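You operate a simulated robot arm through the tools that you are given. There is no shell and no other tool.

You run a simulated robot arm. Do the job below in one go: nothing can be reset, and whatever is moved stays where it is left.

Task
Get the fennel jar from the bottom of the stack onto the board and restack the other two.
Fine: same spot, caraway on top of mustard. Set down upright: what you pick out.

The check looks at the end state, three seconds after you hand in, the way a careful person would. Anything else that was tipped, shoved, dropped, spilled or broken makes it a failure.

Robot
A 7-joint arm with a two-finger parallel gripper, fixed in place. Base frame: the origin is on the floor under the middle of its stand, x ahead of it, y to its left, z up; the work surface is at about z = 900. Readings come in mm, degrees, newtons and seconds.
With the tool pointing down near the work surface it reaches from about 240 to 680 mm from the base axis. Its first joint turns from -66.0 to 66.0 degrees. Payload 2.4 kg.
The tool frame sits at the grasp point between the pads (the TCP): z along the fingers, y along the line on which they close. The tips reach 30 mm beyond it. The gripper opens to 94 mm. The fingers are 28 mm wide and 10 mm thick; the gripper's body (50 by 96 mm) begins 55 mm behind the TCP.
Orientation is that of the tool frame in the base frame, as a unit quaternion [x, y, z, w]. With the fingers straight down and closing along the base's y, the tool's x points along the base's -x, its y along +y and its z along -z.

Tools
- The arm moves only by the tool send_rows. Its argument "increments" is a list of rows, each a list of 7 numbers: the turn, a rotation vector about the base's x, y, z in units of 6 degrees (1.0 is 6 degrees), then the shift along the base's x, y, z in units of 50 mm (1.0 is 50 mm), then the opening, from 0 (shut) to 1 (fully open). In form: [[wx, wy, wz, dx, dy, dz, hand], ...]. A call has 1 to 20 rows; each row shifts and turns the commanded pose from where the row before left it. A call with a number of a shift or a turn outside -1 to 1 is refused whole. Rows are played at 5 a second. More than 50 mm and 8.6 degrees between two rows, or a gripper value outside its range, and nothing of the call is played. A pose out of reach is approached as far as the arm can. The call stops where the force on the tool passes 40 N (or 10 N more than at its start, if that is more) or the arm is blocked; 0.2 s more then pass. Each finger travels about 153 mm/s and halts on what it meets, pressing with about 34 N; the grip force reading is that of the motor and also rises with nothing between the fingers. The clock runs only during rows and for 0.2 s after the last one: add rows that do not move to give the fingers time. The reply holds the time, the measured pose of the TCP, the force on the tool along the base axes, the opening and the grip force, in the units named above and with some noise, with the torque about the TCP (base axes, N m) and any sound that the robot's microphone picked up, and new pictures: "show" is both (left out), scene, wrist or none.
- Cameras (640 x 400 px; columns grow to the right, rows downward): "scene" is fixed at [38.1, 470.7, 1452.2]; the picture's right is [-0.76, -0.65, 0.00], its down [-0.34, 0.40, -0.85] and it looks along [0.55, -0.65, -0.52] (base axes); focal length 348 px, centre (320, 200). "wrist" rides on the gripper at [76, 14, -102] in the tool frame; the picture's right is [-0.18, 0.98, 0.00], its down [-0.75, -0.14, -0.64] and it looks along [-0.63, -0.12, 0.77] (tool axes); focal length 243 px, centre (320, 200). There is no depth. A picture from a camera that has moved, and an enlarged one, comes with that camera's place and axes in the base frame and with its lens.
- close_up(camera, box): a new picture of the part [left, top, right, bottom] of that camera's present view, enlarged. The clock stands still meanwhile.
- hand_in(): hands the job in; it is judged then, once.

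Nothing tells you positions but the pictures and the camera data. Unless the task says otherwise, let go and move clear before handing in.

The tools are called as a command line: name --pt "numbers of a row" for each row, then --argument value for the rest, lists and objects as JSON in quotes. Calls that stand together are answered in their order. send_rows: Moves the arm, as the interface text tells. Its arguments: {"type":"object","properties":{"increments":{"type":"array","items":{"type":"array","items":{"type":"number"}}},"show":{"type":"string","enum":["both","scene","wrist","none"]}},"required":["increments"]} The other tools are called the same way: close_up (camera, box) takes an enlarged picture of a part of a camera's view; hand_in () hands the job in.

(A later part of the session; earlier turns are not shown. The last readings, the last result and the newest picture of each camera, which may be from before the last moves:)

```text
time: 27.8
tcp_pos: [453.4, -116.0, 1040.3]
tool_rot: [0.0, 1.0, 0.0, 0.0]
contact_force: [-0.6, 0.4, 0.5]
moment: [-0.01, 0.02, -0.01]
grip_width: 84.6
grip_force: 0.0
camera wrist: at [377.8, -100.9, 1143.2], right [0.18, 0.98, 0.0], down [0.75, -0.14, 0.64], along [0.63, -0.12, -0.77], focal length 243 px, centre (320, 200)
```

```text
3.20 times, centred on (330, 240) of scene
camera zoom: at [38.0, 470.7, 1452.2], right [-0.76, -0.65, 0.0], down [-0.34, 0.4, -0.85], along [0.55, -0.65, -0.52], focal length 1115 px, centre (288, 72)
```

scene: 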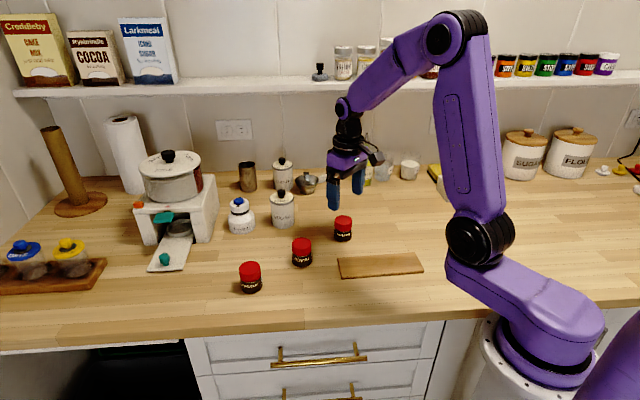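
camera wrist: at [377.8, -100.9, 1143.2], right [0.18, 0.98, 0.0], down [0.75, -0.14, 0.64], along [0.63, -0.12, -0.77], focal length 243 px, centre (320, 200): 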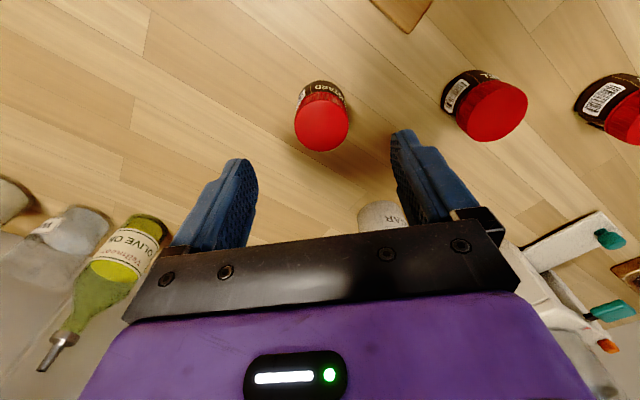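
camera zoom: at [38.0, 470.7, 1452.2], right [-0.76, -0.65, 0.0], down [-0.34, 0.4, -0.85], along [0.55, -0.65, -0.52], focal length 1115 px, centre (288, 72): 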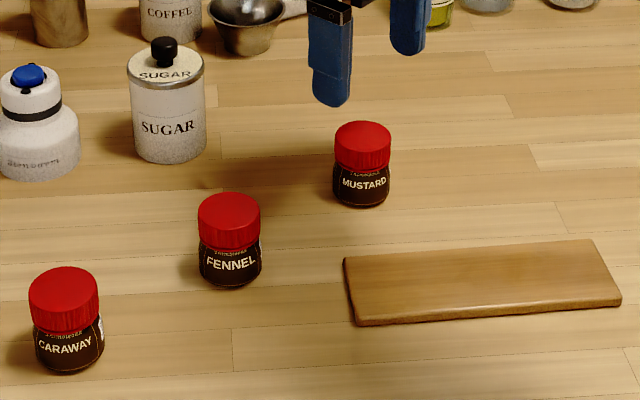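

All three jars stand separately and upright. I'll return above fennel and check the alignment.

send_rows --pt "0 0 0 0.03 0.24 0 1" --pt "0 0 0 0.06 0.5 0 1" --pt "0 0 0 0.06 0.5 0 1" --pt "0 0 0 0.06 0.5 0 1" --pt "0 0 0 0.06 0.5 0 1" --pt "0 0 0 0.06 0.5 0 1" --pt "0 0 0 0 0 0 1" --pt "0 0 0 0 0 0 1" --show "both"

close_up --camera "wrist" --box '[220, 40, 420, 190]'

```text
time: 29.6
tcp_pos: [470.6, 22.6, 1041.0]
tool_rot: [-0.001, 1.0, 0.0, 0.0]
contact_force: [0.2, -0.5, -0.2]
moment: [-0.01, 0.01, 0.01]
grip_width: 94.0
grip_force: 0.1
camera wrist: at [394.8, 37.5, 1143.7], right [0.18, 0.98, 0.0], down [0.75, -0.14, 0.64], along [0.63, -0.12, -0.77], focal length 243 px, centre (320, 200)
```

scene: 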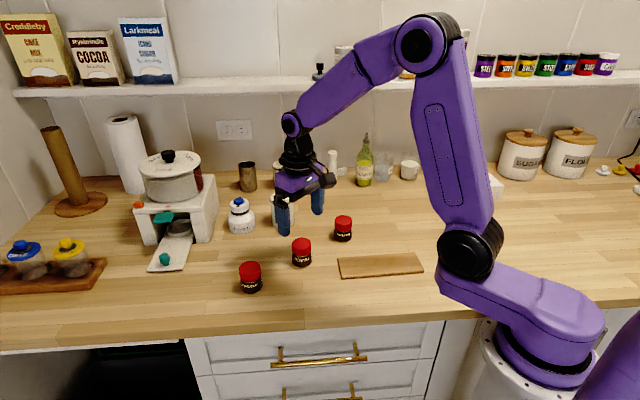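
wrist: 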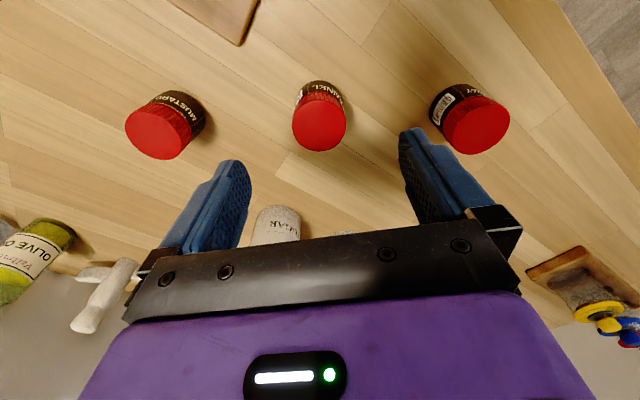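

```text
2.67 times, centred on (320, 115) of wrist
camera zoom: at [394.8, 37.5, 1143.7], right [0.18, 0.98, 0.0], down [0.75, -0.14, 0.64], along [0.63, -0.12, -0.77], focal length 647 px, centre (320, 427)
```

zoom: 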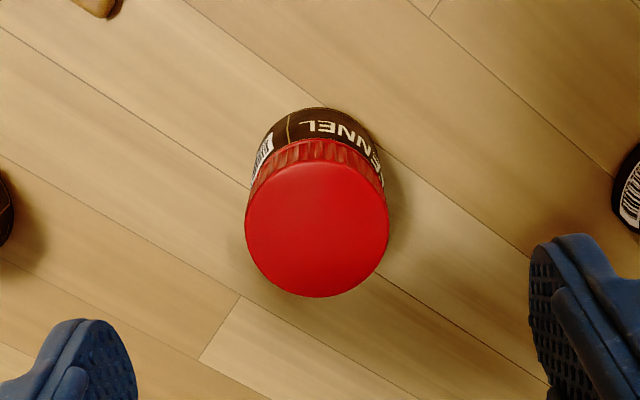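

Fennel is aligned with the gripper within about 1 mm. I'll lower onto it, narrow the opening, and check.

send_rows --pt "0 0 0 0 0 -0.4 1" --pt "0 0 0 0 0 -0.5 1" --pt "0 0 0 0 0 -0.5 1" --pt "0 0 0 0 0 -0.4 1" --pt "0 0 0 0 0 -0.2 1" --pt "0 0 0 0 0 0 0.8" --pt "0 0 0 0 0 0 0.65" --pt "0 0 0 0 0 0 0.65" --show "both"

close_up --camera "wrist" --box '[220, 100, 420, 240]'

```text
time: 31.4
tcp_pos: [470.1, 21.1, 939.9]
tool_rot: [0.0, 1.0, 0.0, 0.0]
contact_force: [-0.3, 0.0, -0.3]
moment: [0.0, 0.0, 0.04]
grip_width: 61.2
grip_force: 0.0
camera wrist: at [394.9, 36.4, 1043.3], right [0.18, 0.98, 0.0], down [0.75, -0.14, 0.64], along [0.63, -0.12, -0.77], focal length 243 px, centre (320, 200)
```

scene: 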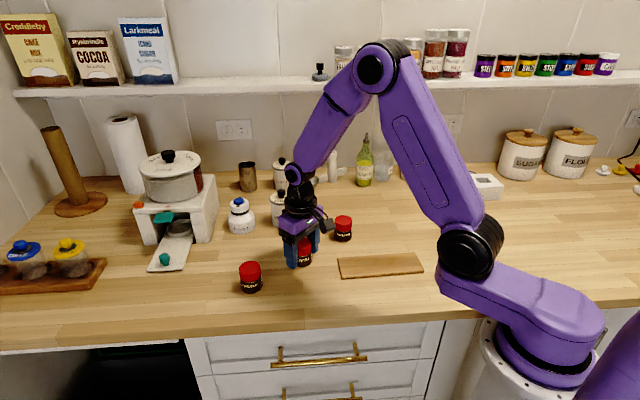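
wrist: 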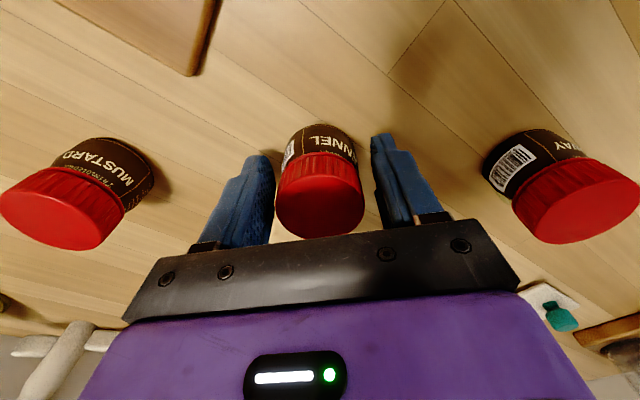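

```text
2.86 times, centred on (320, 170) of wrist
camera zoom: at [394.9, 36.4, 1043.3], right [0.18, 0.98, 0.0], down [0.75, -0.14, 0.64], along [0.63, -0.12, -0.77], focal length 693 px, centre (320, 286)
```

zoom: 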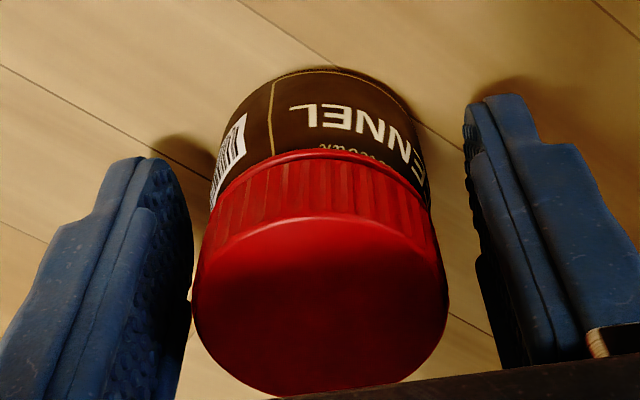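

The picture matches the previous grasps. I'll close on fennel and lift it.

send_rows --pt "0 0 0 0 0 0 0.55" --pt "0 0 0 0 0 0 0.5" --pt "0 0 0 0 0 0 0.45" --pt "0 0 0 0 0 0 0.4" --pt "0 0 0 0 0 0 0.3" --pt "0 0 0 0 0 0 0.3" --pt "0 0 0 0 0 0 0.3" --pt "0 0 0 0 0 0.08 0.3" --pt "0 0 0 0 0 0.3 0.3" --pt "0 0 0 0 0 0.5 0.3" --pt "0 0 0 0 0 0.5 0.3" --pt "0 0 0 0 0 0.42 0.3" --pt "0 0 0 0 0 0 0.3" --show "both"

close_up --camera "wrist" --box '[120, 0, 320, 140]'

```text
time: 34.2
tcp_pos: [468.9, 22.7, 1030.8]
tool_rot: [0.0, 1.0, 0.0, 0.001]
contact_force: [0.3, 0.2, -1.1]
moment: [-0.01, 0.02, 0.01]
grip_width: 44.2
grip_force: 33.6
camera wrist: at [393.6, 38.1, 1133.2], right [0.18, 0.98, 0.0], down [0.75, -0.14, 0.64], along [0.63, -0.12, -0.77], focal length 243 px, centre (320, 200)
```

scene: 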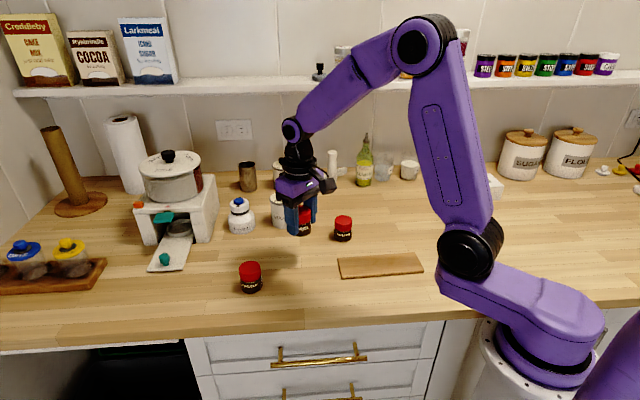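
wrist: 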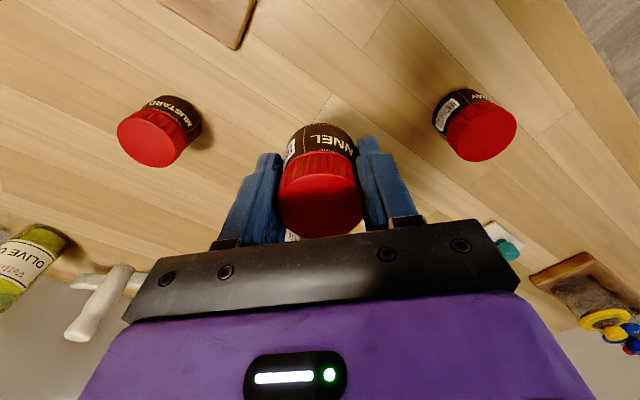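

```text
2.86 times, centred on (220, 70) of wrist
camera zoom: at [393.6, 38.1, 1133.2], right [0.18, 0.98, 0.0], down [0.75, -0.14, 0.64], along [0.63, -0.12, -0.77], focal length 693 px, centre (606, 571)
```

zoom: 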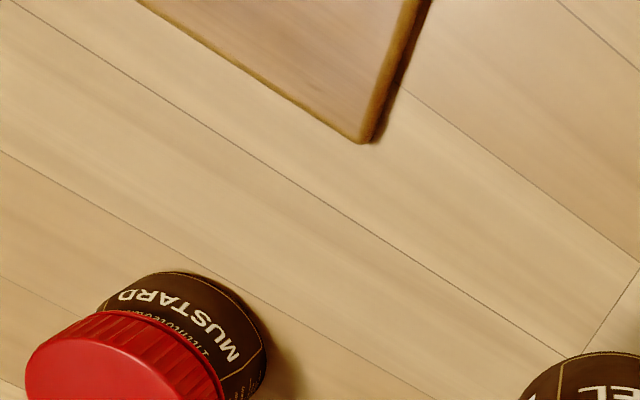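

Fennel is up, and its board corner estimate from the wrist camera agrees with the scene camera. I'll move over the board, staying high, and look again to fix the placement point.

send_rows --pt "0 0 0 -0.26 -0.19 0 0.3" --pt "0 0 0 -0.526 -0.388 0 0.3" --pt "0 0 0 -0.526 -0.388 0 0.3" --pt "0 0 0 -0.526 -0.388 0 0.3" --pt "0 0 0 -0.526 -0.388 0 0.3" --pt "0 0 0 -0.266 -0.198 0 0.3" --pt "0 0 0 0 0 0 0.3" --pt "0 0 0 0 0 0 0.3" --show "both"

close_up --camera "wrist" --box '[200, 0, 440, 160]'

close_up --camera "scene" --box '[310, 190, 450, 290]'

```text
time: 36.0
tcp_pos: [339.5, -74.8, 1029.5]
tool_rot: [0.0, 1.0, 0.0, -0.001]
contact_force: [-0.3, -1.1, 0.2]
moment: [-0.01, 0.04, 0.0]
grip_width: 44.4
grip_force: 34.3
camera wrist: at [264.3, -59.9, 1132.5], right [0.18, 0.98, 0.0], down [0.75, -0.14, 0.64], along [0.63, -0.12, -0.77], focal length 243 px, centre (320, 200)
```

scene: 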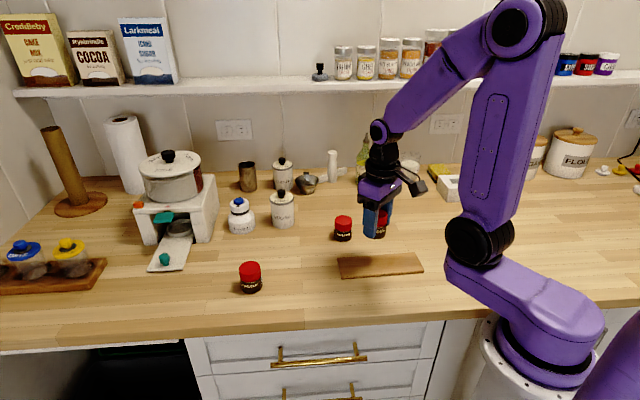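
wrist: 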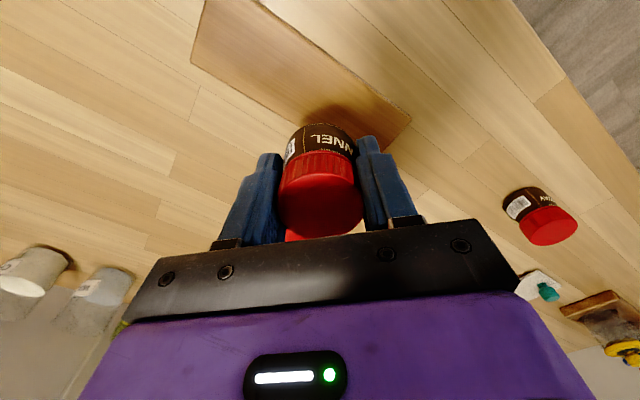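

```text
2.50 times, centred on (320, 80) of wrist
camera zoom: at [264.3, -59.9, 1132.5], right [0.18, 0.98, 0.0], down [0.75, -0.14, 0.64], along [0.63, -0.12, -0.77], focal length 606 px, centre (320, 500)
```

zoom: 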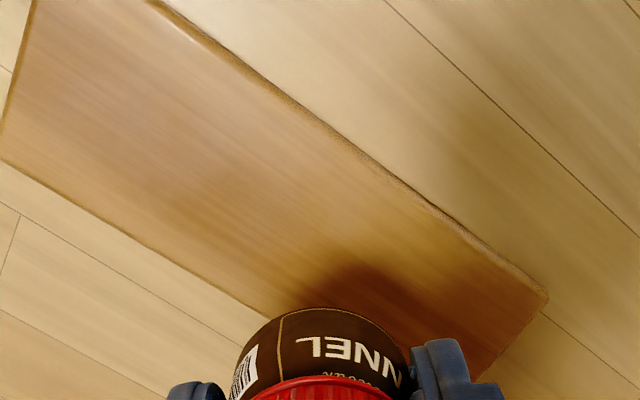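

```text
4.00 times, centred on (380, 240) of scene
camera zoom: at [38.1, 470.7, 1452.2], right [-0.76, -0.65, 0.0], down [-0.34, 0.4, -0.85], along [0.55, -0.65, -0.52], focal length 1394 px, centre (80, 40)
```

zoom: 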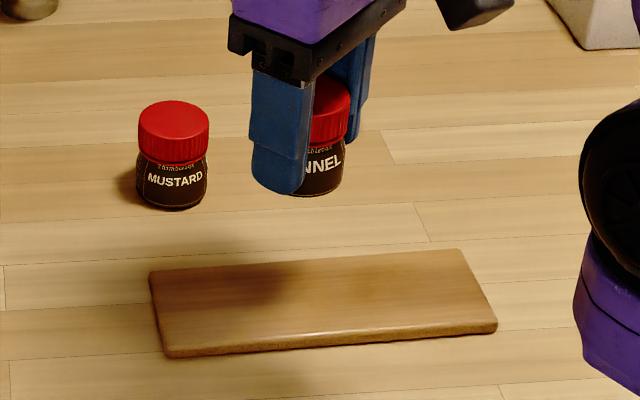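

The board's centre works out to about (326, -81.5) from both cameras, and its width of about 64 mm leaves room for the jar. I'll shift over the centre and lower to just above it.

send_rows --pt "0 0 0 -0.14 -0.06 0 0.3" --pt "0 0 0 -0.14 -0.06 0 0.3" --pt "0 0 0 0 0 -0.3 0.3" --pt "0 0 0 0 0 -0.4 0.3" --pt "0 0 0 0 0 -0.4 0.3" --pt "0 0 0 0 0 -0.2 0.3" --pt "0 0 0 0 0 -0.06 0.3" --pt "0 0 0 0 0 0 0.3" --show "both"

close_up --camera "scene" --box '[310, 190, 450, 290]'

close_up --camera "wrist" --box '[200, 0, 440, 240]'

```text
time: 37.8
tcp_pos: [324.4, -81.0, 961.4]
tool_rot: [0.001, 1.0, 0.001, 0.0]
contact_force: [0.2, 0.2, -0.5]
moment: [0.02, 0.01, 0.04]
grip_width: 44.0
grip_force: 34.0
camera wrist: at [248.7, -66.4, 1065.0], right [0.18, 0.98, 0.0], down [0.75, -0.14, 0.64], along [0.63, -0.12, -0.77], focal length 243 px, centre (320, 200)
```

scene: 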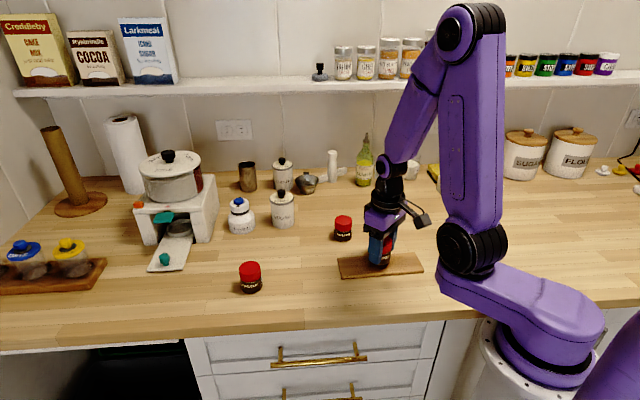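
wrist: 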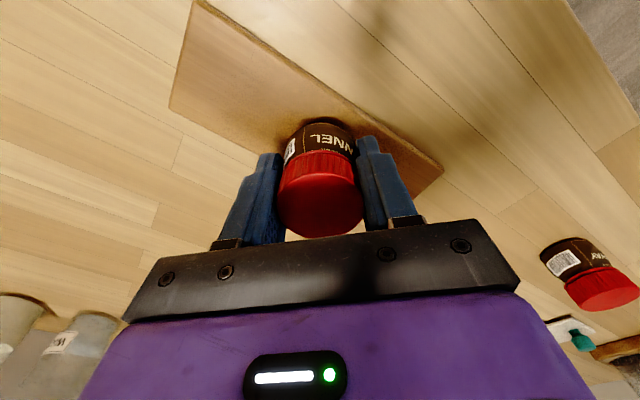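

```text
4.00 times, centred on (380, 240) of scene
camera zoom: at [38.1, 470.7, 1452.2], right [-0.76, -0.65, 0.0], down [-0.34, 0.4, -0.85], along [0.55, -0.65, -0.52], focal length 1394 px, centre (80, 40)
```

zoom: 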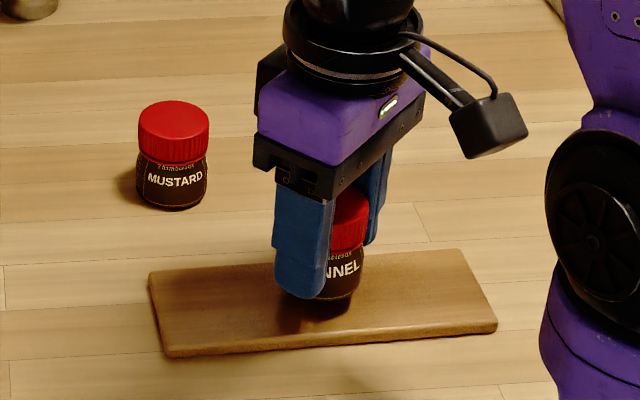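

```text
1.67 times, centred on (320, 120) of wrist
camera zoom: at [248.7, -66.4, 1065.0], right [0.18, 0.98, 0.0], down [0.75, -0.14, 0.64], along [0.63, -0.12, -0.77], focal length 404 px, centre (320, 333)
```

zoom: 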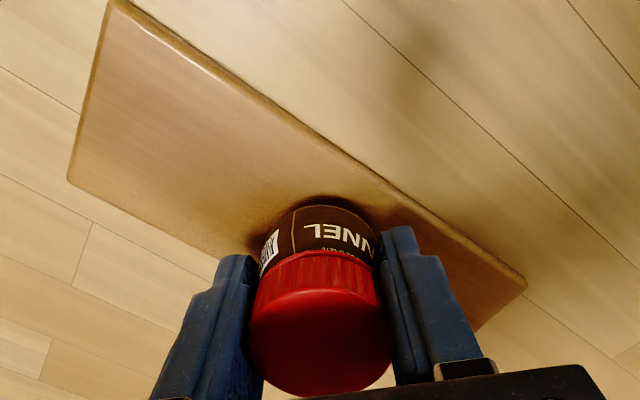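

Fennel is hanging just above the middle of the board. I'll lower it in small steps until it touches.

send_rows --pt "0 0 0 0 0 -0.04 0.3" --pt "0 0 0 0 0 -0.04 0.3" --pt "0 0 0 0 0 -0.03 0.3" --pt "0 0 0 0 0 0 0.3" --show "none"

send_rows --pt "0 0 0 0 0 -0.02 0.3" --pt "0 0 0 0 0 -0.02 0.3" --pt "0 0 0 0 0 0 0.3" --show "none"

```text
time: 38.8
tcp_pos: [325.7, -80.4, 955.7]
tool_rot: [0.0, 1.0, 0.0, 0.0]
contact_force: [0.1, 0.1, -0.9]
moment: [0.03, 0.02, -0.04]
grip_width: 44.2
grip_force: 33.8
```

```text
time: 39.6
tcp_pos: [325.4, -81.5, 954.4]
tool_rot: [0.0, 1.0, 0.0, 0.0]
contact_force: [0.5, -0.9, -0.2]
moment: [0.0, -0.05, -0.02]
grip_width: 44.2
grip_force: 33.8
```

Fennel is at z ≈ 954.5 with no contact yet, so I'll continue down 1 mm at a time.

send_rows --pt "0 0 0 0 0 -0.02 0.3" --pt "0 0 0 0 0 0 0.3" --show "none"

```text
time: 40.2
tcp_pos: [324.1, -81.2, 953.2]
tool_rot: [-0.001, 1.0, 0.0, 0.0]
contact_force: [-0.4, -0.5, -0.2]
moment: [0.01, 0.02, 0.01]
grip_width: 44.1
grip_force: 34.7
```

There is still no contact, so I'll take another 1 mm step.

send_rows --pt "0 0 0 0 0 -0.02 0.3" --pt "0 0 0 0 0 0 0.3" --show "none"

```text
time: 40.8
tcp_pos: [326.3, -82.5, 952.4]
tool_rot: [0.001, 1.0, -0.001, 0.0]
contact_force: [0.6, -0.7, -0.1]
moment: [-0.01, -0.02, 0.03]
grip_width: 44.4
grip_force: 34.1
```

At z ≈ 952.5 it still reads no contact. Another 1 mm step follows.

send_rows --pt "0 0 0 0 0 -0.02 0.3" --pt "0 0 0 0 0 0 0.3" --show "none"

close_up --camera "scene" --box '[350, 230, 420, 290]'

```text
time: 41.4
tcp_pos: [325.2, -81.2, 952.5]
tool_rot: [0.0, 1.0, 0.0, 0.0]
contact_force: [-0.2, 0.7, 0.1]
moment: [-0.01, 0.01, 0.0]
grip_width: 44.0
grip_force: 34.6
```

```text
6.67 times, centred on (385, 260) of scene
camera zoom: at [38.1, 470.7, 1452.2], right [-0.76, -0.65, 0.0], down [-0.34, 0.4, -0.85], along [0.55, -0.65, -0.52], focal length 2323 px, centre (-113, -200)
```

zoom: 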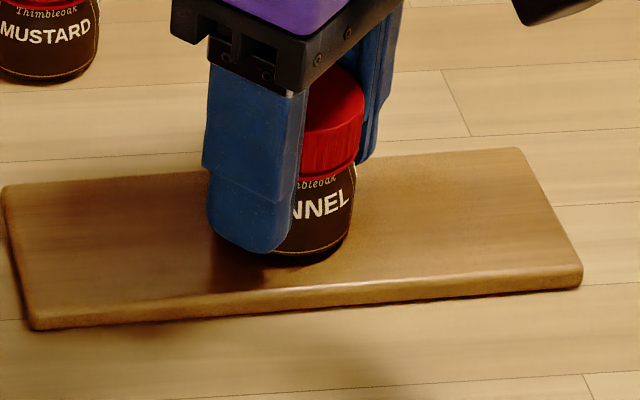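

There is still a small gap between fennel and the board. I'll keep stepping down 1 mm at a time.

send_rows --pt "0 0 0 0 0 -0.02 0.3" --pt "0 0 0 0 0 0 0.3" --show "none"

```text
time: 42.0
tcp_pos: [325.6, -81.8, 951.4]
tool_rot: [0.001, 1.0, 0.0, 0.0]
contact_force: [-0.9, -0.1, 0.4]
moment: [0.01, 0.01, 0.02]
grip_width: 44.3
grip_force: 34.0
```

Contact still hasn't shown, so I'll step another 1 mm.

send_rows --pt "0 0 0 0 0 -0.02 0.3" --pt "0 0 0 0 0 0 0.3" --show "none"

```text
time: 42.6
tcp_pos: [326.5, -80.9, 949.8]
tool_rot: [0.0, 1.0, 0.0, 0.0]
contact_force: [-3.0, -0.2, 16.5]
moment: [0.0, 0.1, -0.01]
grip_width: 43.9
grip_force: 34.1
```

Contact reads about 16 N, so fennel is seated on the board. I'll ease up by 0.5 mm, open the fingers, and rise.

send_rows --pt "0 0 0 0 0 0.01 0.3" --pt "0 0 0 0 0 0 0.42" --pt "0 0 0 0 0 0 0.5" --pt "0 0 0 0 0 0 0.6" --pt "0 0 0 0 0 0 0.8" --pt "0 0 0 0 0 0 0.9" --pt "0 0 0 0 0 0.2 0.9" --pt "0 0 0 0 0 0.5 0.9" --pt "0 0 0 0 0 0.8 0.9" --pt "0 0 0 0 0 0.5 0.9" --pt "0 0 0 0 0 0 0.9" --show "both"

close_up --camera "scene" --box '[320, 190, 440, 290]'

close_up --camera "wrist" --box '[200, 0, 440, 160]'

```text
time: 45.0
tcp_pos: [326.3, -80.2, 1050.4]
tool_rot: [0.0, 1.0, 0.0, 0.0]
contact_force: [0.3, -0.2, -1.1]
moment: [-0.03, 0.02, 0.0]
grip_width: 84.7
grip_force: 0.0
camera wrist: at [250.9, -65.2, 1153.9], right [0.18, 0.98, 0.0], down [0.75, -0.14, 0.64], along [0.63, -0.12, -0.77], focal length 243 px, centre (320, 200)
```

scene: 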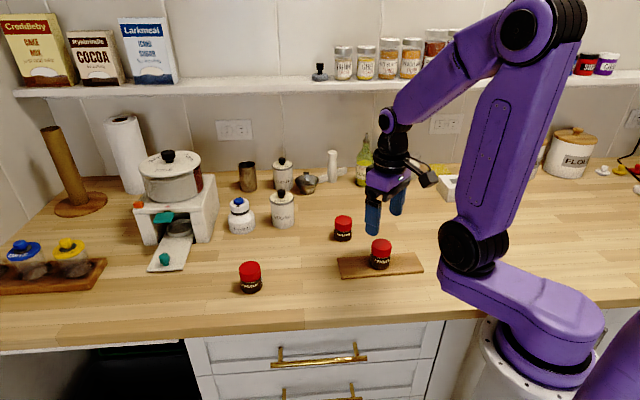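
wrist: 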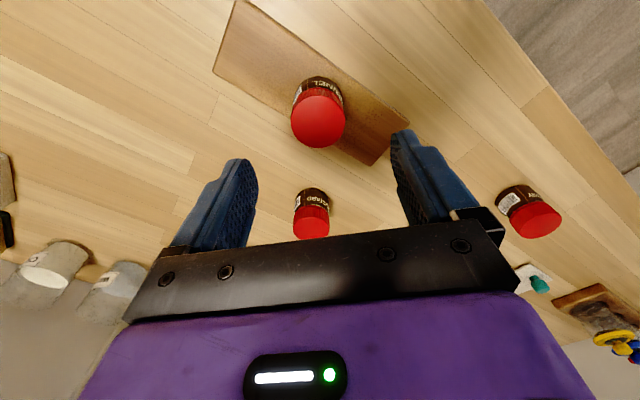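

```text
4.00 times, centred on (380, 240) of scene
camera zoom: at [38.0, 470.8, 1452.2], right [-0.76, -0.65, 0.0], down [-0.34, 0.4, -0.85], along [0.55, -0.65, -0.52], focal length 1394 px, centre (80, 40)
```

zoom: 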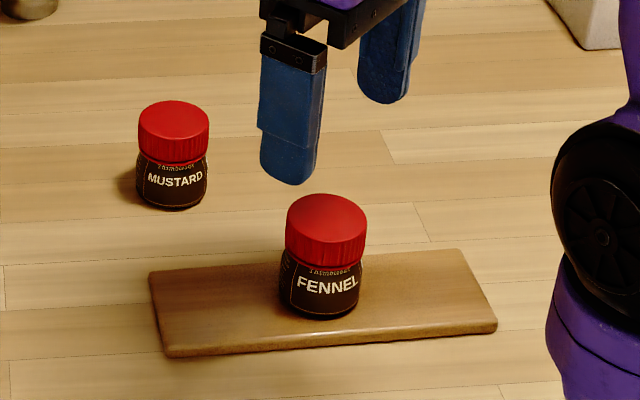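

```text
2.50 times, centred on (320, 80) of wrist
camera zoom: at [250.9, -65.2, 1153.9], right [0.18, 0.98, 0.0], down [0.75, -0.14, 0.64], along [0.63, -0.12, -0.77], focal length 606 px, centre (320, 500)
```

zoom: 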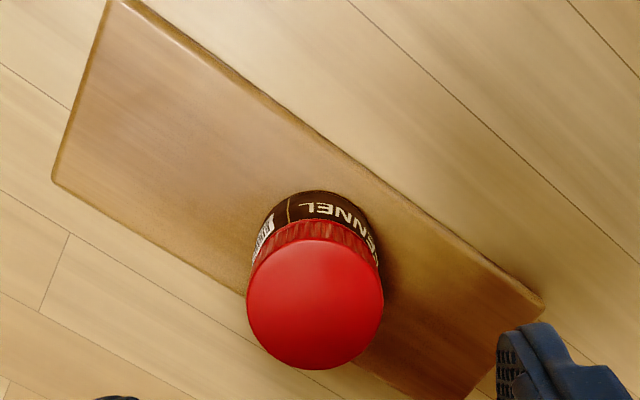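

Fennel stands upright near the middle of the board. I'll go back above mustard at (455, -115) to bring it to the original spot.

send_rows --pt "0 0 0 0.29 -0.08 0 1" --pt "0 0 0 0.57 -0.15 0 1" --pt "0 0 0 0.57 -0.15 0 1" --pt "0 0 0 0.57 -0.15 0 1" --pt "0 0 0 0.58 -0.15 0 1" --pt "0 0 0 0 0 0 1" --pt "0 0 0 0 0 0 1" --show "wrist"

close_up --camera "wrist" --box '[220, 40, 420, 190]'

```text
time: 46.6
tcp_pos: [453.5, -115.0, 1050.3]
tool_rot: [-0.001, 1.0, 0.001, -0.001]
contact_force: [-0.2, -0.1, 0.0]
moment: [0.02, 0.01, -0.01]
grip_width: 93.8
grip_force: 0.1
camera wrist: at [379.0, -99.9, 1153.1], right [0.18, 0.98, 0.0], down [0.75, -0.14, 0.64], along [0.63, -0.12, -0.77], focal length 243 px, centre (320, 200)
```

wrist: 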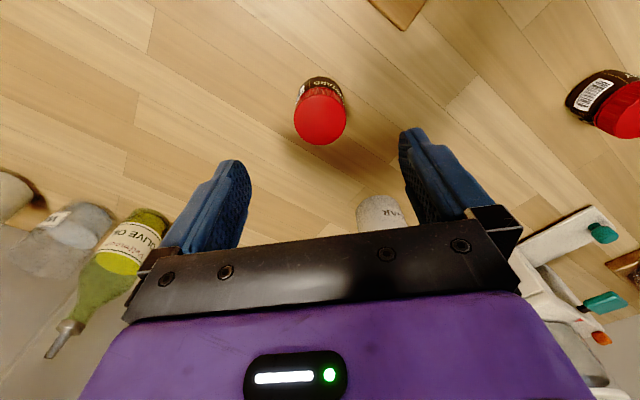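

```text
2.67 times, centred on (320, 115) of wrist
camera zoom: at [379.0, -99.9, 1153.1], right [0.18, 0.98, 0.0], down [0.75, -0.14, 0.64], along [0.63, -0.12, -0.77], focal length 647 px, centre (320, 427)
```

zoom: 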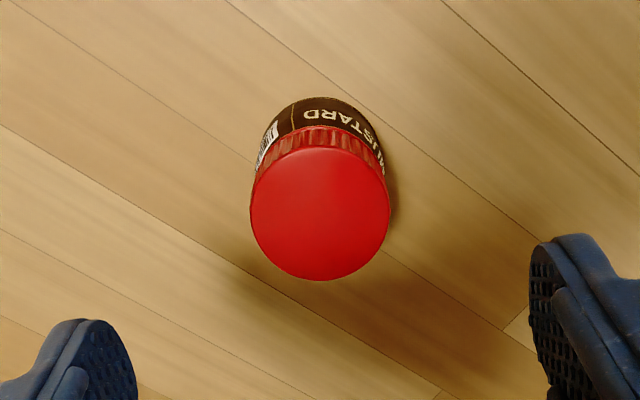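

Mustard is centred under the gripper. I'll lower over it and grip it.

send_rows --pt "0 0 0 0 0 -0.4 1" --pt "0 0 0 0 0 -0.6 1" --pt "0 0 0 0 0 -0.5 1" --pt "0 0 0 0 0 -0.4 1" --pt "0 0 0 0 0 -0.3 1" --pt "0 0 0 0 0 0 0.8" --pt "0 0 0 0 0 0 0.65" --pt "0 0 0 0 0 0 0.55" --pt "0 0 0 0 0 0 0.5" --pt "0 0 0 0 0 0 0.45" --pt "0 0 0 0 0 0 0.4" --pt "0 0 0 0 0 0 0.3" --pt "0 0 0 0 0 0 0.3" --pt "0 0 0 0 0 0 0.3" --show "both"

```text
time: 49.6
tcp_pos: [455.0, -113.5, 938.7]
tool_rot: [0.0, 1.0, -0.001, 0.0]
contact_force: [-0.1, -0.4, -0.5]
moment: [0.02, -0.03, 0.0]
grip_width: 44.2
grip_force: 33.6
camera wrist: at [378.7, -99.0, 1041.8], right [0.18, 0.98, 0.0], down [0.75, -0.14, 0.64], along [0.63, -0.12, -0.77], focal length 243 px, centre (320, 200)
```

scene: 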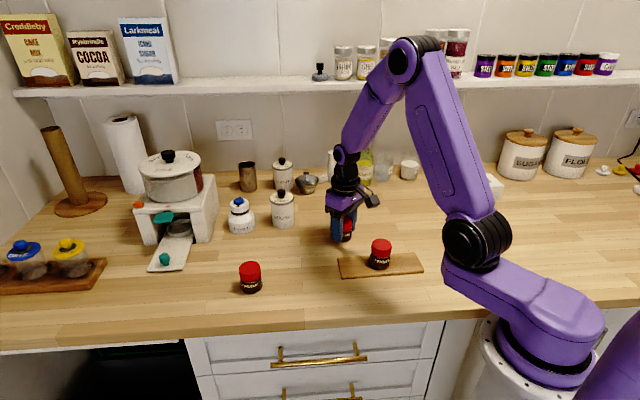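
wrist: 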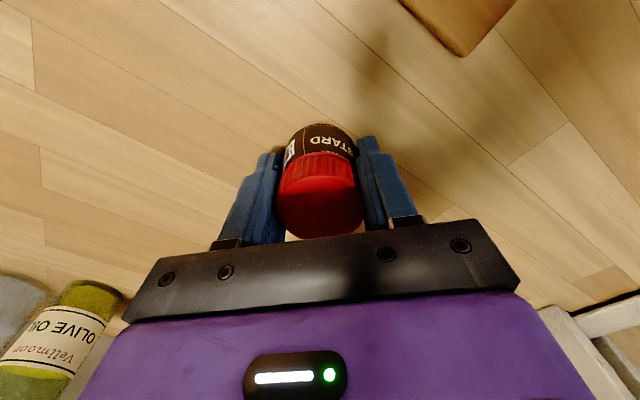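

Mustard is gripped. I'll lift it, carry it to the stack's original spot (471.5, 22), and lower it to just above the counter.

send_rows --pt "0 0 0 0 0 0.1 0.3" --pt "0 0 0 0 0 0.4 0.3" --pt "0 0 0 0 0 0.5 0.3" --pt "0 0 0 0.03 0.24 0 0.3" --pt "0 0 0 0.06 0.5 0 0.3" --pt "0 0 0 0.06 0.5 0 0.3" --pt "0 0 0 0.06 0.5 0 0.3" --pt "0 0 0 0.06 0.5 0 0.3" --pt "0 0 0 0.06 0.5 0 0.3" --pt "0 0 0 0 0 0 0.3" --pt "0 0 0 0 0 -0.3 0.3" --pt "0 0 0 0 0 -0.3 0.3" --pt "0 0 0 0 0 -0.2 0.3" --pt "0 0 0 0 0 -0.1 0.3" --pt "0 0 0 0 0 -0.04 0.3" --pt "0 0 0 0 0 -0.03 0.3" --pt "0 0 0 0 0 0 0.3" --show "both"

send_rows --pt "0 0 0 0 0 -0.02 0.3" --pt "0 0 0 0 0 0 0.3" --show "none"

```text
time: 53.2
tcp_pos: [471.1, 22.6, 941.6]
tool_rot: [0.0, 1.0, 0.0, -0.001]
contact_force: [-0.1, -0.4, -0.1]
moment: [-0.02, 0.01, 0.01]
grip_width: 44.2
grip_force: 33.6
camera wrist: at [396.0, 36.2, 1044.1], right [0.18, 0.98, 0.0], down [0.75, -0.14, 0.64], along [0.63, -0.12, -0.77], focal length 243 px, centre (320, 200)
```

scene: 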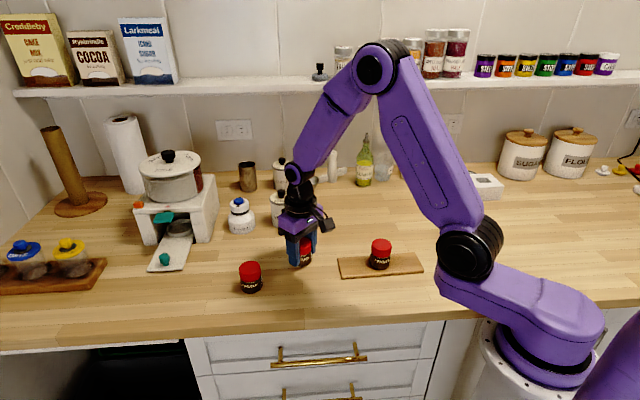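
wrist: 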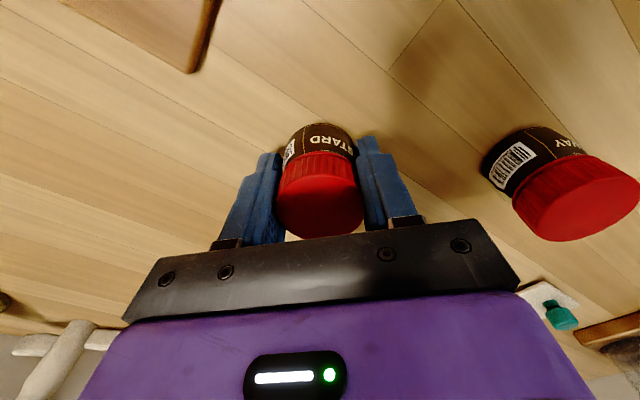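

```text
time: 53.8
tcp_pos: [471.8, 22.7, 940.4]
tool_rot: [-0.001, 1.0, 0.0, 0.001]
contact_force: [-0.3, 0.3, -0.7]
moment: [-0.03, -0.02, 0.03]
grip_width: 44.3
grip_force: 34.2
```

Mustard is at z ≈ 940.5 with no contact yet, so I'll make the last small steps.

send_rows --pt "0 0 0 0 0 -0.016 0.3" --pt "0 0 0 0 0 0 0.3" --show "none"

```text
time: 54.4
tcp_pos: [470.4, 20.8, 939.8]
tool_rot: [0.0, 1.0, 0.0, 0.0]
contact_force: [-0.2, 0.3, 0.0]
moment: [-0.01, 0.01, 0.0]
grip_width: 44.2
grip_force: 34.4
```

There is no contact yet at about 939.7. I'll take another 0.5 mm step.

send_rows --pt "0 0 0 0 0 -0.01 0.3" --pt "0 0 0 0 0 0 0.3" --show "none"

```text
time: 55.0
tcp_pos: [471.2, 20.6, 939.3]
tool_rot: [0.0, 1.0, 0.0, 0.0]
contact_force: [0.7, -0.2, 0.1]
moment: [-0.03, -0.02, 0.03]
grip_width: 44.1
grip_force: 33.8
```

Still no load at about 939.2, so I'll step down a bit more.

send_rows --pt "0 0 0 0 0 -0.012 0.3" --pt "0 0 0 0 0 0 0.3" --show "none"

close_up --camera "scene" --box '[280, 220, 330, 280]'

```text
time: 55.6
tcp_pos: [471.5, 22.4, 938.6]
tool_rot: [0.0, 1.0, 0.0, 0.001]
contact_force: [0.1, 0.2, 1.9]
moment: [0.01, 0.0, 0.0]
grip_width: 44.1
grip_force: 34.0
```

```text
6.67 times, centred on (305, 250) of scene
camera zoom: at [38.0, 470.7, 1452.2], right [-0.76, -0.65, 0.0], down [-0.34, 0.4, -0.85], along [0.55, -0.65, -0.52], focal length 2323 px, centre (420, -133)
```

zoom: 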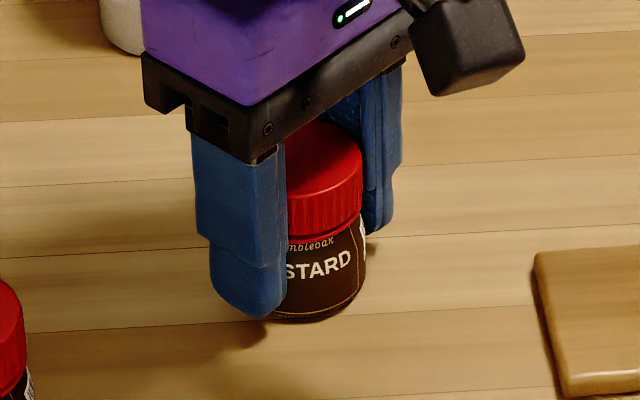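

Contact is starting at about 2 N, so mustard is touching the counter at the original spot. I'll release it and rise.

send_rows --pt "0 0 0 0 0 0 0.42" --pt "0 0 0 0 0 0 0.5" --pt "0 0 0 0 0 0 0.6" --pt "0 0 0 0 0 0 0.8" --pt "0 0 0 0 0 0 0.95" --pt "0 0 0 0 0 0.2 1" --pt "0 0 0 0 0 0.5 1" --pt "0 0 0 0 0 0.8 1" --pt "0 0 0 0 0 0.528 1" --pt "0 0 0 0 0 0 1" --pt "0 0 0 0 0 0 1" --show "both"

close_up --camera "scene" --box '[230, 190, 430, 300]'

close_up --camera "wrist" --box '[220, 40, 420, 190]'

```text
time: 58.0
tcp_pos: [471.8, 20.9, 1041.2]
tool_rot: [0.0, 1.0, -0.001, 0.001]
contact_force: [0.2, -0.1, -0.9]
moment: [-0.04, 0.01, -0.03]
grip_width: 93.8
grip_force: 0.1
camera wrist: at [395.3, 35.5, 1143.9], right [0.18, 0.98, 0.0], down [0.75, -0.14, 0.64], along [0.63, -0.12, -0.77], focal length 243 px, centre (320, 200)
```

scene: 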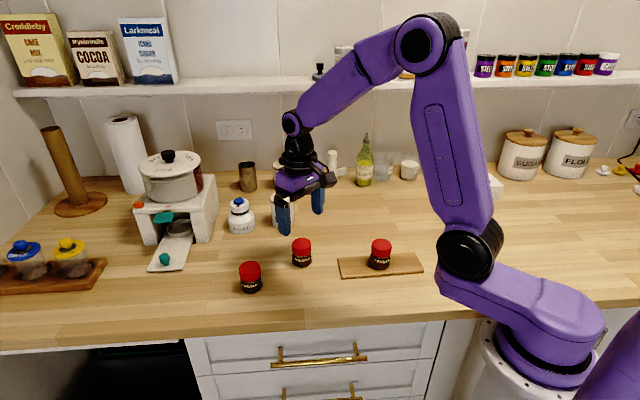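
wrist: 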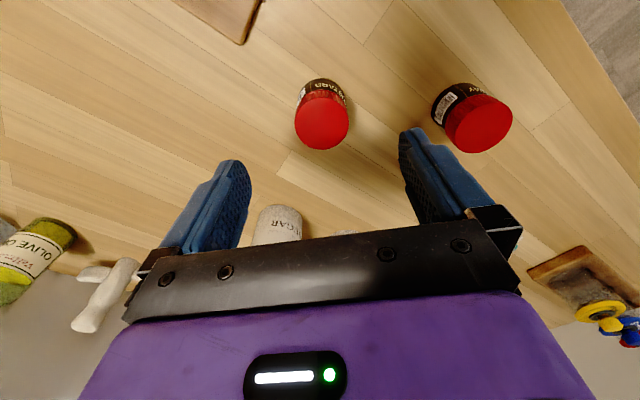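

```text
3.20 times, centred on (330, 245) of scene
camera zoom: at [38.1, 470.7, 1452.2], right [-0.76, -0.65, 0.0], down [-0.34, 0.4, -0.85], along [0.55, -0.65, -0.52], focal length 1115 px, centre (288, 56)
```

zoom: 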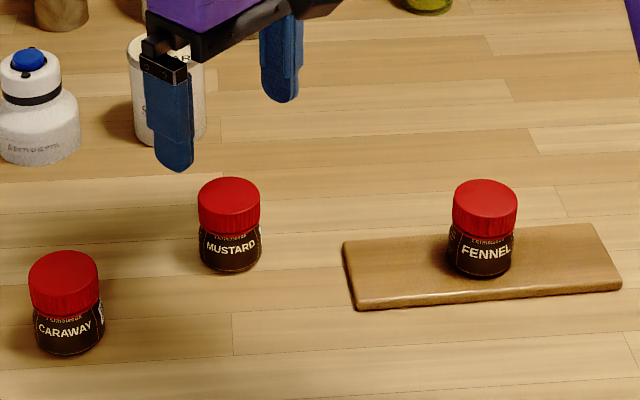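

```text
2.67 times, centred on (320, 115) of wrist
camera zoom: at [395.3, 35.5, 1143.9], right [0.18, 0.98, 0.0], down [0.75, -0.14, 0.64], along [0.63, -0.12, -0.77], focal length 647 px, centre (320, 427)
```

zoom: 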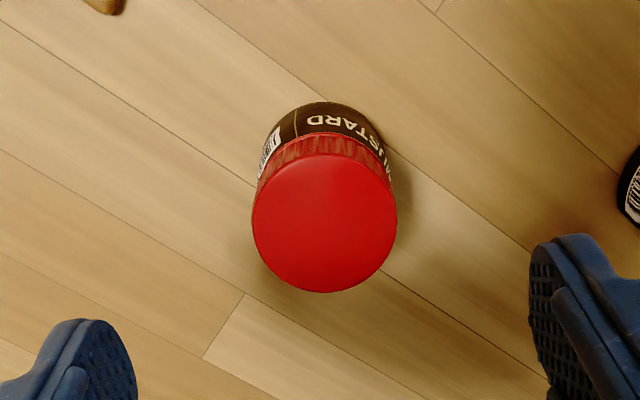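

Mustard stands at the original spot, within about 2 mm of where fennel was. I'll go above caraway at (500, 150).

send_rows --pt "0 0 0 0.06 0.25 0 1" --pt "0 0 0 0.114 0.5 0 1" --pt "0 0 0 0.114 0.5 0 1" --pt "0 0 0 0.114 0.5 0 1" --pt "0 0 0 0.108 0.5 0 1" --pt "0 0 0 0.06 0.31 0 1" --pt "0 0 0 0 0 0 1" --pt "0 0 0 0 0 0 1" --show "both"

close_up --camera "wrist" --box '[220, 40, 420, 190]'

```text
time: 59.8
tcp_pos: [500.0, 149.3, 1039.9]
tool_rot: [0.0, 1.0, 0.0, 0.0]
contact_force: [-0.6, -0.3, -0.1]
moment: [0.01, 0.0, 0.04]
grip_width: 94.5
grip_force: 0.1
camera wrist: at [424.9, 164.0, 1143.0], right [0.18, 0.98, 0.0], down [0.75, -0.14, 0.64], along [0.63, -0.12, -0.77], focal length 243 px, centre (320, 200)
```

scene: 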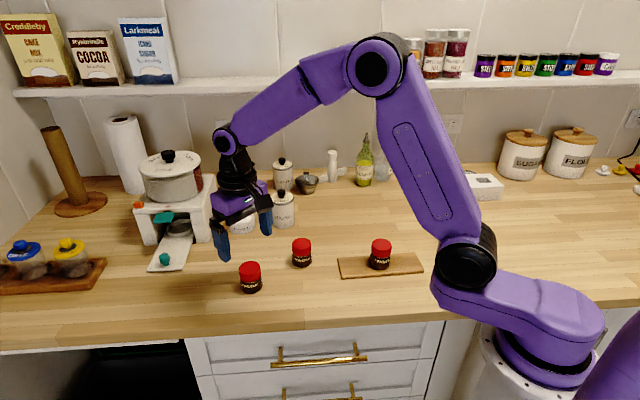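
wrist: 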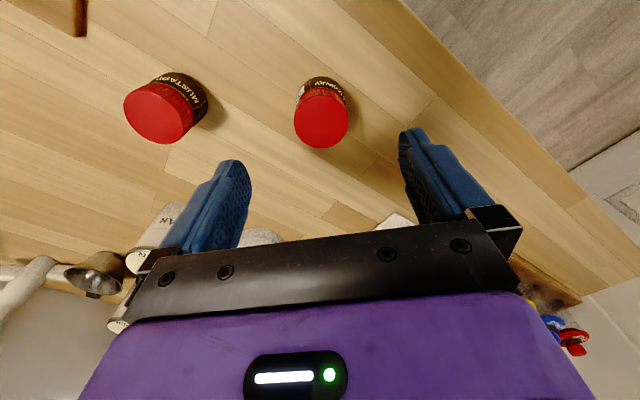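

```text
2.67 times, centred on (320, 115) of wrist
camera zoom: at [424.9, 164.0, 1143.0], right [0.18, 0.98, 0.0], down [0.75, -0.14, 0.64], along [0.63, -0.12, -0.77], focal length 647 px, centre (320, 427)
```

zoom: 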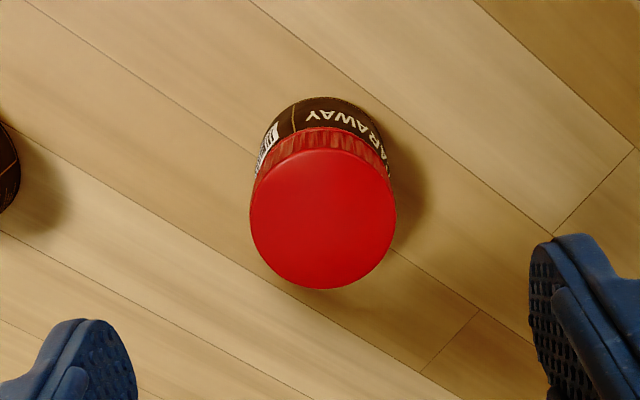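

Caraway is centred under the gripper, within about 1 mm of mustard's relative position. I'll lower and grip it.

send_rows --pt "0 0 0 0 0 -0.4 1" --pt "0 0 0 0 0 -0.5 1" --pt "0 0 0 0 0 -0.5 1" --pt "0 0 0 0 0 -0.4 1" --pt "0 0 0 0 0 -0.2 1" --pt "0 0 0 0 0 0 0.8" --pt "0 0 0 0 0 0 0.65" --pt "0 0 0 0 0 0 0.55" --pt "0 0 0 0 0 0 0.5" --pt "0 0 0 0 0 0 0.45" --pt "0 0 0 0 0 0 0.4" --pt "0 0 0 0 0 0 0.3" --pt "0 0 0 0 0 0 0.3" --pt "0 0 0 0 0 0 0.3" --show "wrist"

```text
time: 62.8
tcp_pos: [499.8, 149.0, 940.1]
tool_rot: [0.0, 1.0, 0.0, 0.0]
contact_force: [0.7, -0.2, 0.3]
moment: [0.01, -0.02, 0.01]
grip_width: 44.2
grip_force: 34.1
camera wrist: at [423.0, 163.6, 1042.6], right [0.18, 0.98, 0.0], down [0.75, -0.14, 0.64], along [0.63, -0.12, -0.77], focal length 243 px, centre (320, 200)
```

wrist: 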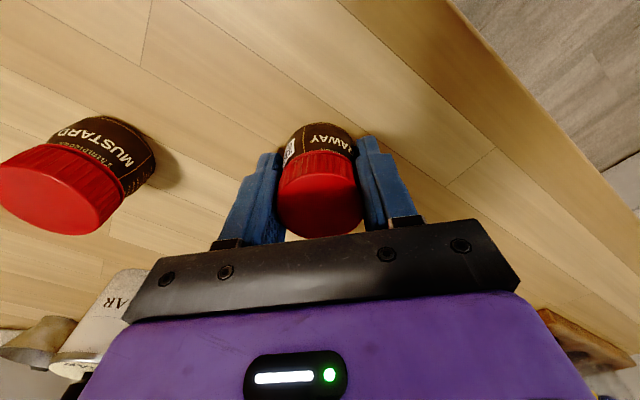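

Caraway is gripped. I'll lift it well clear, carry it above mustard, and stop a little above mustard's lid to check alignment.

send_rows --pt "0 0 0 0 0 0.1 0.3" --pt "0 0 0 0 0 0.4 0.3" --pt "0 0 0 0 0 0.8 0.3" --pt "0 0 0 0 0 0.7 0.3" --pt "0 0 0 0 0 0 0.3" --pt "0 0 0 -0.06 -0.31 0 0.3" --pt "0 0 0 -0.114 -0.5 0 0.3" --pt "0 0 0 -0.114 -0.5 0 0.3" --pt "0 0 0 -0.108 -0.5 0 0.3" --pt "0 0 0 -0.108 -0.5 0 0.3" --pt "0 0 0 -0.05 -0.25 0 0.3" --pt "0 0 0 0 0 0 0.3" --pt "0 0 0 0 0 -0.3 0.3" --pt "0 0 0 0 0 -0.3 0.3" --pt "0 0 0 0 0 -0.16 0.3" --pt "0 0 0 0 0 0 0.3" --pt "0 0 0 0 0 0 0.3" --show "both"

close_up --camera "scene" --box '[270, 190, 340, 280]'

close_up --camera "wrist" --box '[240, 60, 400, 180]'

```text
time: 66.4
tcp_pos: [472.5, 21.1, 1000.7]
tool_rot: [0.0, 1.0, 0.0, 0.0]
contact_force: [0.5, -0.2, -0.5]
moment: [-0.01, -0.02, 0.0]
grip_width: 44.0
grip_force: 34.0
camera wrist: at [396.7, 36.8, 1104.6], right [0.18, 0.98, 0.0], down [0.75, -0.14, 0.64], along [0.63, -0.12, -0.77], focal length 243 px, centre (320, 200)
```

scene: 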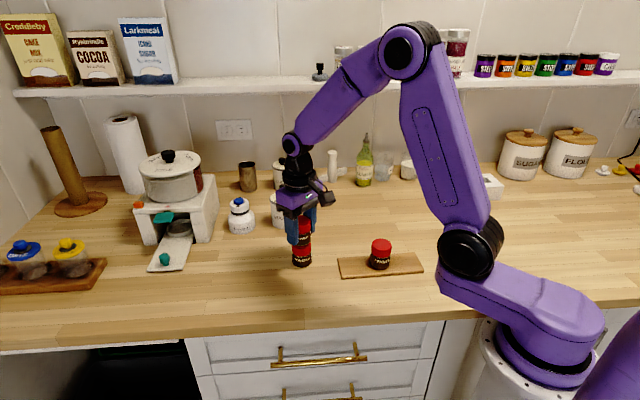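
wrist: 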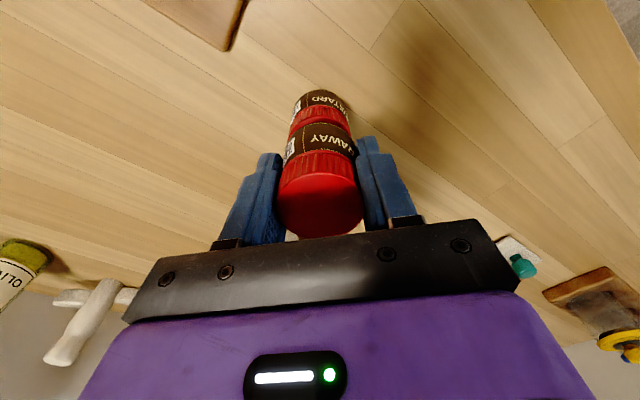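

```text
4.44 times, centred on (305, 235) of scene
camera zoom: at [38.1, 470.7, 1452.2], right [-0.76, -0.65, 0.0], down [-0.34, 0.4, -0.85], along [0.55, -0.65, -0.52], focal length 1548 px, centre (387, 44)
```

zoom: 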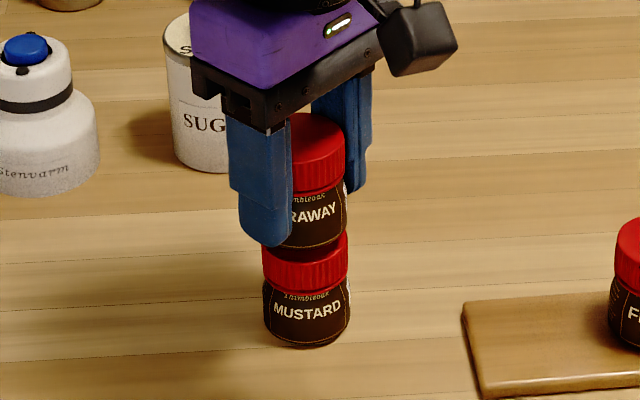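

```text
3.33 times, centred on (320, 120) of wrist
camera zoom: at [396.7, 36.8, 1104.6], right [0.18, 0.98, 0.0], down [0.75, -0.14, 0.64], along [0.63, -0.12, -0.77], focal length 809 px, centre (320, 467)
```

zoom: 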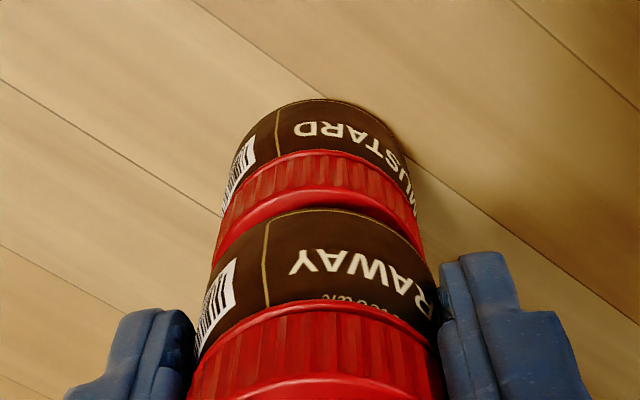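

Caraway is aligned over mustard with a gap of about 6 mm. I'll lower it gently in small steps.

send_rows --pt "0 0 0 0 0 -0.03 0.3" --pt "0 0 0 0 0 -0.03 0.3" --pt "0 0 0 0 0 -0.02 0.3" --pt "0 0 0 0 0 -0.02 0.3" --pt "0 0 0 0 0 0 0.3" --show "none"

```text
time: 67.6
tcp_pos: [472.4, 21.9, 996.9]
tool_rot: [0.0, 1.0, 0.0, -0.001]
contact_force: [0.9, 0.8, -0.3]
moment: [0.01, 0.03, 0.03]
grip_width: 44.0
grip_force: 34.0
```

There is no contact yet at z ≈ 997, so I'll use half-millimetre steps.

send_rows --pt "0 0 0 0 0 -0.012 0.3" --pt "0 0 0 0 0 0 0.3" --show "none"

```text
time: 68.2
tcp_pos: [472.2, 21.0, 995.5]
tool_rot: [0.0, 1.0, 0.0, 0.0]
contact_force: [0.0, -0.5, -0.5]
moment: [-0.01, 0.01, 0.0]
grip_width: 43.9
grip_force: 33.9
```

Still no contact at about 996.4, so I'll step again.

send_rows --pt "0 0 0 0 0 -0.012 0.3" --pt "0 0 0 0 0 0 0.3" --show "none"

```text
time: 68.8
tcp_pos: [471.9, 21.4, 995.4]
tool_rot: [0.0, 1.0, 0.0, 0.0]
contact_force: [-0.5, -0.3, -0.7]
moment: [-0.04, -0.01, 0.02]
grip_width: 44.0
grip_force: 33.9
```

Contact hasn't registered at about 995.8. Another 0.6 mm step follows.

send_rows --pt "0 0 0 0 0 -0.012 0.3" --pt "0 0 0 0 0 0 0.3" --show "none"

```text
time: 69.4
tcp_pos: [472.2, 20.3, 996.6]
tool_rot: [0.0, 1.0, 0.0, 0.0]
contact_force: [-0.3, -0.3, 1.4]
moment: [0.05, 0.01, 0.0]
grip_width: 43.7
grip_force: 33.5
```

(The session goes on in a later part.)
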